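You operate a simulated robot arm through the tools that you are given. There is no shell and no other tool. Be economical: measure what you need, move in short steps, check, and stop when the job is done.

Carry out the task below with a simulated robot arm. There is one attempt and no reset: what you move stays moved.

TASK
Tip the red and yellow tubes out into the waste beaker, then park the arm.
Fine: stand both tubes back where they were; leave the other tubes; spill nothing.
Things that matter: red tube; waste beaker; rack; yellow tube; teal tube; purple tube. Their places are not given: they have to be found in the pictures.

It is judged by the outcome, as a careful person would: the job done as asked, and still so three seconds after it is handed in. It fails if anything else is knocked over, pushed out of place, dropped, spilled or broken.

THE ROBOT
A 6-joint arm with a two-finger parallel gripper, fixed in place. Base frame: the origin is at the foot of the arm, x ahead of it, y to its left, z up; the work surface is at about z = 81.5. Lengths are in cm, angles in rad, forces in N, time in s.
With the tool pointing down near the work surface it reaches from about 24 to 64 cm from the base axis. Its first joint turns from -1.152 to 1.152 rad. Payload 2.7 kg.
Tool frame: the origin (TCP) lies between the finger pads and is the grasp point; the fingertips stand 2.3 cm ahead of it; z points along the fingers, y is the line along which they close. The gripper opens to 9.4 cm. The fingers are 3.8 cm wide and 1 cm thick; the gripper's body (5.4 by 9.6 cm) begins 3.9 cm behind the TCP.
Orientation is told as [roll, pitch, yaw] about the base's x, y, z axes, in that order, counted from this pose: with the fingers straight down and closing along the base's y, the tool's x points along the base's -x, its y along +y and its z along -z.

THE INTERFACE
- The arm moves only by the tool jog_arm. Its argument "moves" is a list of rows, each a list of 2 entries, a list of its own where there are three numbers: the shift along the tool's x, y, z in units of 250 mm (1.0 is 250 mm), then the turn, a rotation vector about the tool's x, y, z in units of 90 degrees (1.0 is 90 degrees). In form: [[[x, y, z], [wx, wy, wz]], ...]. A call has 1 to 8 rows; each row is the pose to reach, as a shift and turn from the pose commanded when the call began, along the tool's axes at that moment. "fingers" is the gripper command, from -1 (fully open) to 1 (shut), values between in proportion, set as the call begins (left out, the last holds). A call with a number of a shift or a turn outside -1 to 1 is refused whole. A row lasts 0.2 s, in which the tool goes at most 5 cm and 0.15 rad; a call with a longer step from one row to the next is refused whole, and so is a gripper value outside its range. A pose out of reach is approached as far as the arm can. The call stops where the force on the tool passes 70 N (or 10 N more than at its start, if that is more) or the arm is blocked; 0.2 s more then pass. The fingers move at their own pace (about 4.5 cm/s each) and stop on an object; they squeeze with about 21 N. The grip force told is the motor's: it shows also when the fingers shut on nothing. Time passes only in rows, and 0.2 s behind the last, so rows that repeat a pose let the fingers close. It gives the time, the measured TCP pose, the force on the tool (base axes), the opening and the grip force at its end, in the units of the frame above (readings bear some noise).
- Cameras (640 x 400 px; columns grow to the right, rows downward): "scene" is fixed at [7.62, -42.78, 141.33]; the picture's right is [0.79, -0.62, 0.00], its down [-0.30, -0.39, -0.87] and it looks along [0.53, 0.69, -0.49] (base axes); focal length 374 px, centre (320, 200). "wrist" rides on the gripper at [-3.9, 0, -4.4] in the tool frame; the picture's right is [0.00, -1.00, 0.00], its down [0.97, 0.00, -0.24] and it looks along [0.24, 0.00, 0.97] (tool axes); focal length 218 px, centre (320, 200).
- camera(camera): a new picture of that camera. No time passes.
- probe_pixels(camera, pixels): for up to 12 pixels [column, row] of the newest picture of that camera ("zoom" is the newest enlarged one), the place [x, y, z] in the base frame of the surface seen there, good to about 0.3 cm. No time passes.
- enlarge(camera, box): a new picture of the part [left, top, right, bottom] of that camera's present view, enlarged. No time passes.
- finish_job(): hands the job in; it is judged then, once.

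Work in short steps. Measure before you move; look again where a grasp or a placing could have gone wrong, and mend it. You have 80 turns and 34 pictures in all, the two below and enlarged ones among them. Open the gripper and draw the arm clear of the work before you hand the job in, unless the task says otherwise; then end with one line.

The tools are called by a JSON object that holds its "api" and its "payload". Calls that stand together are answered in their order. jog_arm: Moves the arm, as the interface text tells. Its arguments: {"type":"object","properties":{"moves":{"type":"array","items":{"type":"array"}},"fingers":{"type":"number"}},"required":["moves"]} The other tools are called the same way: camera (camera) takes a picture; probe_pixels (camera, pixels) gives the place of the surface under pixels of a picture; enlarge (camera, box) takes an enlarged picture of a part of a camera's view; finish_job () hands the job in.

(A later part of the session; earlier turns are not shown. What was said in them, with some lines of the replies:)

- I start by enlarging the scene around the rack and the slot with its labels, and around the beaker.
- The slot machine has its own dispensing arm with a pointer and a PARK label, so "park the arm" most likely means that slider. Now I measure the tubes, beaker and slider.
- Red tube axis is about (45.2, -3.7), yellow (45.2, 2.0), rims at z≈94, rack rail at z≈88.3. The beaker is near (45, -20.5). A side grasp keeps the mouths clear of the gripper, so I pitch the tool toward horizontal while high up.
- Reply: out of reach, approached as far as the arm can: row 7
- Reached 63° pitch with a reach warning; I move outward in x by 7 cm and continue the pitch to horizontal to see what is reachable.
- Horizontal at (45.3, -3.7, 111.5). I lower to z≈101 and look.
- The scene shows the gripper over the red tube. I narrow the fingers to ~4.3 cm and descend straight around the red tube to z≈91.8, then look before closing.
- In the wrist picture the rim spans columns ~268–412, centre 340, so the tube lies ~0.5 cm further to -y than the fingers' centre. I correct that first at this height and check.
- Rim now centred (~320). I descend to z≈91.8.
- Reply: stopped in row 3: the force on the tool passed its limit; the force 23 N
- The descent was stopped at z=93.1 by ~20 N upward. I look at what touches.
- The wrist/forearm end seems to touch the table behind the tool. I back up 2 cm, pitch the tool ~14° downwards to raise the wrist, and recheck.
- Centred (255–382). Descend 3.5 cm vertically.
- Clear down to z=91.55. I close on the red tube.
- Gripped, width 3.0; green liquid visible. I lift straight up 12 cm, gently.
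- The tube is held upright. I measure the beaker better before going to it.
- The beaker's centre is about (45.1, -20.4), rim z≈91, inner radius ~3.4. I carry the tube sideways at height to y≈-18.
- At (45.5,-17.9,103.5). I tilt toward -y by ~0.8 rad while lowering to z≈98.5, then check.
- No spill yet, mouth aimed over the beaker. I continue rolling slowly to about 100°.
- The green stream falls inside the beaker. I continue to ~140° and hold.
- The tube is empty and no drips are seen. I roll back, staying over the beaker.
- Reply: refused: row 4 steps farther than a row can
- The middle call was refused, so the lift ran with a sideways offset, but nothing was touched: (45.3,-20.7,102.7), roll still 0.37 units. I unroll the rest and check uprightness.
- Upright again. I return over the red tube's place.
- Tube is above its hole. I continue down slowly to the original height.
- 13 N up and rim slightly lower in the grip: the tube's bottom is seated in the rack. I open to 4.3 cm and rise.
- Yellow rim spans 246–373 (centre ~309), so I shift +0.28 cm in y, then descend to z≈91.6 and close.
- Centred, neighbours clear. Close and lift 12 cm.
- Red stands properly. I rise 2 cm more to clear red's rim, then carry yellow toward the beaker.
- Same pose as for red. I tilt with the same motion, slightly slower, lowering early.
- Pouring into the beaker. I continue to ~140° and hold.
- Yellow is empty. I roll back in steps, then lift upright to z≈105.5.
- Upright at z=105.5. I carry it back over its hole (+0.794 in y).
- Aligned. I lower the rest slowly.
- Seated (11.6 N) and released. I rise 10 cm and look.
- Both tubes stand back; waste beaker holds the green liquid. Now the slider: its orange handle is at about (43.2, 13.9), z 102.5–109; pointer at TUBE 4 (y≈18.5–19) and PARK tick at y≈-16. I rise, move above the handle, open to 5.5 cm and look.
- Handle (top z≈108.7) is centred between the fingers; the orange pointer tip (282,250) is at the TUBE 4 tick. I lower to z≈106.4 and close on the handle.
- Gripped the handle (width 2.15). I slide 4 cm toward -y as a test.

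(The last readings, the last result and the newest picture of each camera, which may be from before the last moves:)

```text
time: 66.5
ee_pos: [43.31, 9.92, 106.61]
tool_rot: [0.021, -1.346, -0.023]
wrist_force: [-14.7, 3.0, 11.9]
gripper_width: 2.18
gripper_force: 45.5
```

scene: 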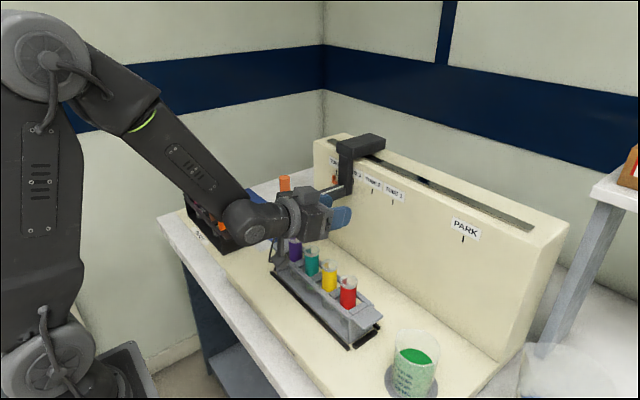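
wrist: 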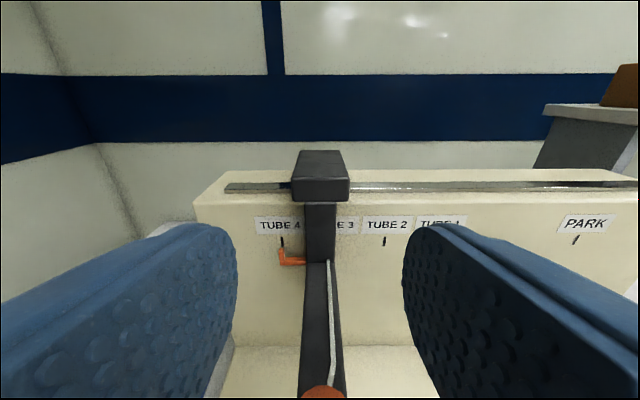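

It slides freely. I continue 13 cm and take a scene view.

{"api": "jog_arm", "payload": {"moves": [[[0, -0.065, 0], [0, 0, 0]], [[0, -0.13, 0], [0, 0, 0]], [[0, -0.195, 0], [0, 0, 0]], [[0, -0.26, 0], [0, 0, 0]], [[0, -0.325, 0], [0, 0, 0]], [[0, -0.39, 0], [0, 0, 0]], [[0, -0.455, 0], [0, 0, 0]], [[0, -0.52, 0], [0, 0, 0]]]}}

{"api": "camera", "payload": {"camera": "scene"}}

```text
time: 68.2
ee_pos: [43.32, -3.1, 106.48]
tool_rot: [0.018, -1.346, -0.022]
wrist_force: [27.8, 2.5, 2.0]
gripper_width: 2.15
gripper_force: 45.1
```

```text
4 pictures are left
```

scene: 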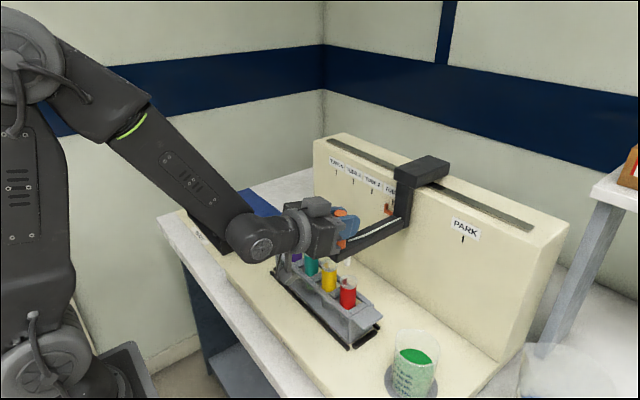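

The boom passes clear above the tubes. The x force grows slightly, so I add a tiny forward compensation and continue.

{"api": "jog_arm", "payload": {"moves": [[[0, -0.06, 0.0015], [0, 0, 0]], [[0, -0.12, 0.0018], [0, 0, 0]], [[0, -0.18, 0.002], [0, 0, 0]], [[0, -0.24, 0.0023], [0, 0, 0]], [[0, -0.3, 0.0026], [0, 0, 0]], [[0, -0.36, 0.0029], [0, 0, 0]], [[0, -0.42, 0.0032], [0, 0, 0]], [[0, -0.48, 0.0035], [0, 0, 0]]]}}

{"api": "jog_arm", "payload": {"moves": [[[0, -0.05, 0.0003], [0, 0, 0]], [[0, -0.1, 0.0006], [0, 0, 0]], [[0, -0.15, 0.0008], [0, 0, 0]], [[0, -0.19, 0.001], [0, 0, 0]], [[0, -0.19, 0.001], [0, 0, 0]]]}}

{"api": "enlarge", "payload": {"camera": "scene", "box": [400, 180, 500, 280]}}

```text
time: 70.0
ee_pos: [43.43, -15.2, 106.58]
tool_rot: [0.018, -1.347, -0.023]
wrist_force: [-0.8, 2.0, 21.0]
gripper_width: 2.17
gripper_force: 45.1
```

```text
time: 71.2
ee_pos: [43.24, -19.93, 106.55]
tool_rot: [0.012, -1.347, -0.019]
wrist_force: [-1.3, -0.1, 23.6]
gripper_width: 2.15
gripper_force: 45.5
```

```text
4.00 times, centred on (450, 230) of scene
```

zoom: 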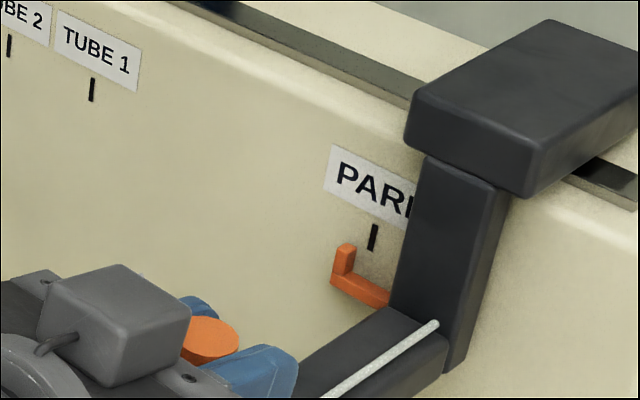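

Pointer tip at (345,252) vs tick (373,238); I probe both for true y, allowing for parallax.

{"api": "probe_pixels", "payload": {"camera": "zoom", "pixels": [[342, 262], [347, 265], [345, 247], [338, 262], [352, 262], [373, 232], [373, 245], [370, 238], [376, 238], [91, 90], [345, 270], [365, 285]]}}

{"api": "camera", "payload": {"camera": "wrist"}}

```text
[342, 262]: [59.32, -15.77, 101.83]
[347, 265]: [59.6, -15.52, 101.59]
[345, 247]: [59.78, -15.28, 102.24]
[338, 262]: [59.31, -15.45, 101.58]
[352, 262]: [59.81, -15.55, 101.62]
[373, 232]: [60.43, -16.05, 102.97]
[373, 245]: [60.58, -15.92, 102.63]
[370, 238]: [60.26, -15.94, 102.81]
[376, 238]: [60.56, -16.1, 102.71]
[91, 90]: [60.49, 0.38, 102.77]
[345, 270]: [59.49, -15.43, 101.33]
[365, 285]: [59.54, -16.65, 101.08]
```

```text
2 pictures are left
```

wrist: 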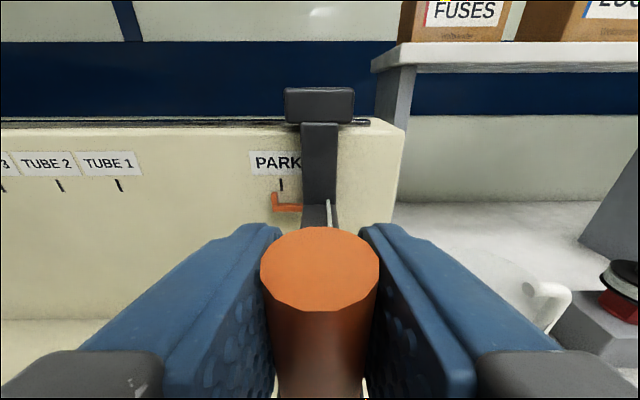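

Tip y≈-15.5, tick y≈-16.0; the wrist view agrees (tip col 275, tick col 281). I move 0.5 cm further.

{"api": "jog_arm", "payload": {"moves": [[[-0.001, -0.007, 0], [0, 0, 0]], [[-0.002, -0.014, 0], [0, 0, 0]], [[-0.002, -0.021, 0], [0, 0, 0]], [[-0.002, -0.021, 0], [0, 0, 0]]]}}

{"api": "enlarge", "payload": {"camera": "wrist", "box": [240, 140, 340, 240]}}

{"api": "probe_pixels", "payload": {"camera": "scene", "pixels": [[456, 245]]}}

```text
time: 72.2
ee_pos: [43.26, -20.38, 106.49]
tool_rot: [0.02, -1.346, -0.021]
wrist_force: [2.7, 0.6, 13.8]
gripper_width: 2.16
gripper_force: 45.2
```

```text
4.00 times, centred on (290, 190) of wrist
```

zoom: 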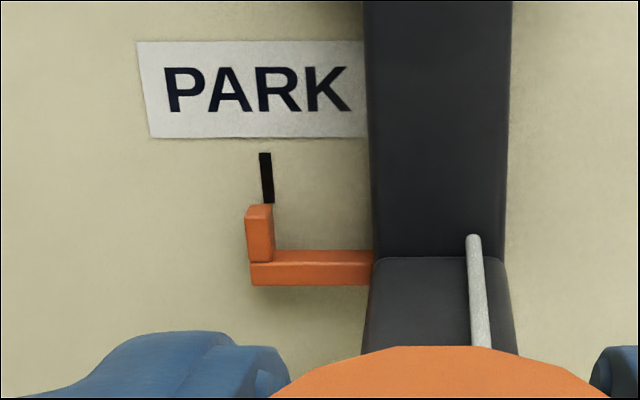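

```text
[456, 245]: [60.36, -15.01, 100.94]
```

Pointer is at the PARK tick (within ~0.1 cm after parallax). I open the fingers and rise straight off the handle.

{"api": "jog_arm", "payload": {"moves": [[[0, 0, 0], [0, 0, 0]], [[0, 0, 0], [0, 0, 0]], [[0, 0, 0], [0, 0, 0]], [[0, 0, 0], [0, 0, 0]]], "fingers": -0.17}}

{"api": "jog_arm", "payload": {"moves": [[[-0.06, 0, -0.0139], [0, 0, 0]], [[-0.12, 0, -0.0277], [0, 0, 0]], [[-0.2, 0, -0.0462], [0, 0, 0]], [[-0.3, 0, -0.0693], [0, 0, 0]], [[-0.4, 0, -0.0924], [0, 0, 0]], [[-0.5, 0, -0.1155], [0, 0, 0]]]}}

{"api": "jog_arm", "payload": {"moves": [[[0, 0.12, 0], [0, 0, 0]], [[0, 0.24, 0], [0, 0.09, 0]], [[0, 0.36, 0], [0, 0.18, 0]], [[0, 0.48, 0], [0, 0.27, 0]], [[0, 0.6, 0], [0, 0.36, 0]], [[0, 0.72, 0], [0, 0.45, 0]], [[0, 0.84, 0], [0, 0.54, 0]]], "fingers": -1}}

{"api": "camera", "payload": {"camera": "scene"}}

```text
time: 73.2
ee_pos: [43.3, -20.34, 106.49]
tool_rot: [0.021, -1.343, -0.025]
wrist_force: [0.4, 1.0, 0.1]
gripper_width: 5.48
gripper_force: 0.1
```

```text
time: 74.7
ee_pos: [43.42, -20.49, 119.31]
tool_rot: [0.023, -1.342, -0.028]
wrist_force: [0.5, -0.1, 0.4]
gripper_width: 5.52
gripper_force: 0.1
```

```text
time: 76.2
ee_pos: [42.27, -3.57, 117.64]
tool_rot: [0.071, -0.523, -0.008]
wrist_force: [1.1, 0.3, -0.1]
gripper_width: 9.4
gripper_force: 0.0
out of reach, approached as far as the arm can: row 6, 7
```

```text
0 pictures are left
```

scene: 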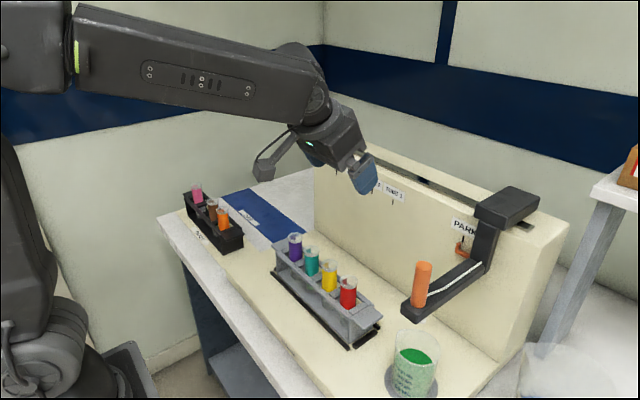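

Everything stands; the slider is at PARK. A last probe of the pointer against the tick.

{"api": "probe_pixels", "payload": {"camera": "scene", "pixels": [[458, 246], [459, 249], [461, 248], [463, 239]]}}

```text
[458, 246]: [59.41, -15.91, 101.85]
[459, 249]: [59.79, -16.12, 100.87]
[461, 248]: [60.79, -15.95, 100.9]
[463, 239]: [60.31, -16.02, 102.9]
```

Pointer y≈-16.0 and tick y≈-16.0, so they match; I hand in.

{"api": "finish_job", "payload": {}}

```text
The job is handed in.
```

The red and yellow tubes are emptied into the waste beaker and standing back in their holes. I took "park the arm" to mean the machine's slider arm, which now points at PARK; the robot arm is clear with its gripper open, and I saw no spills.
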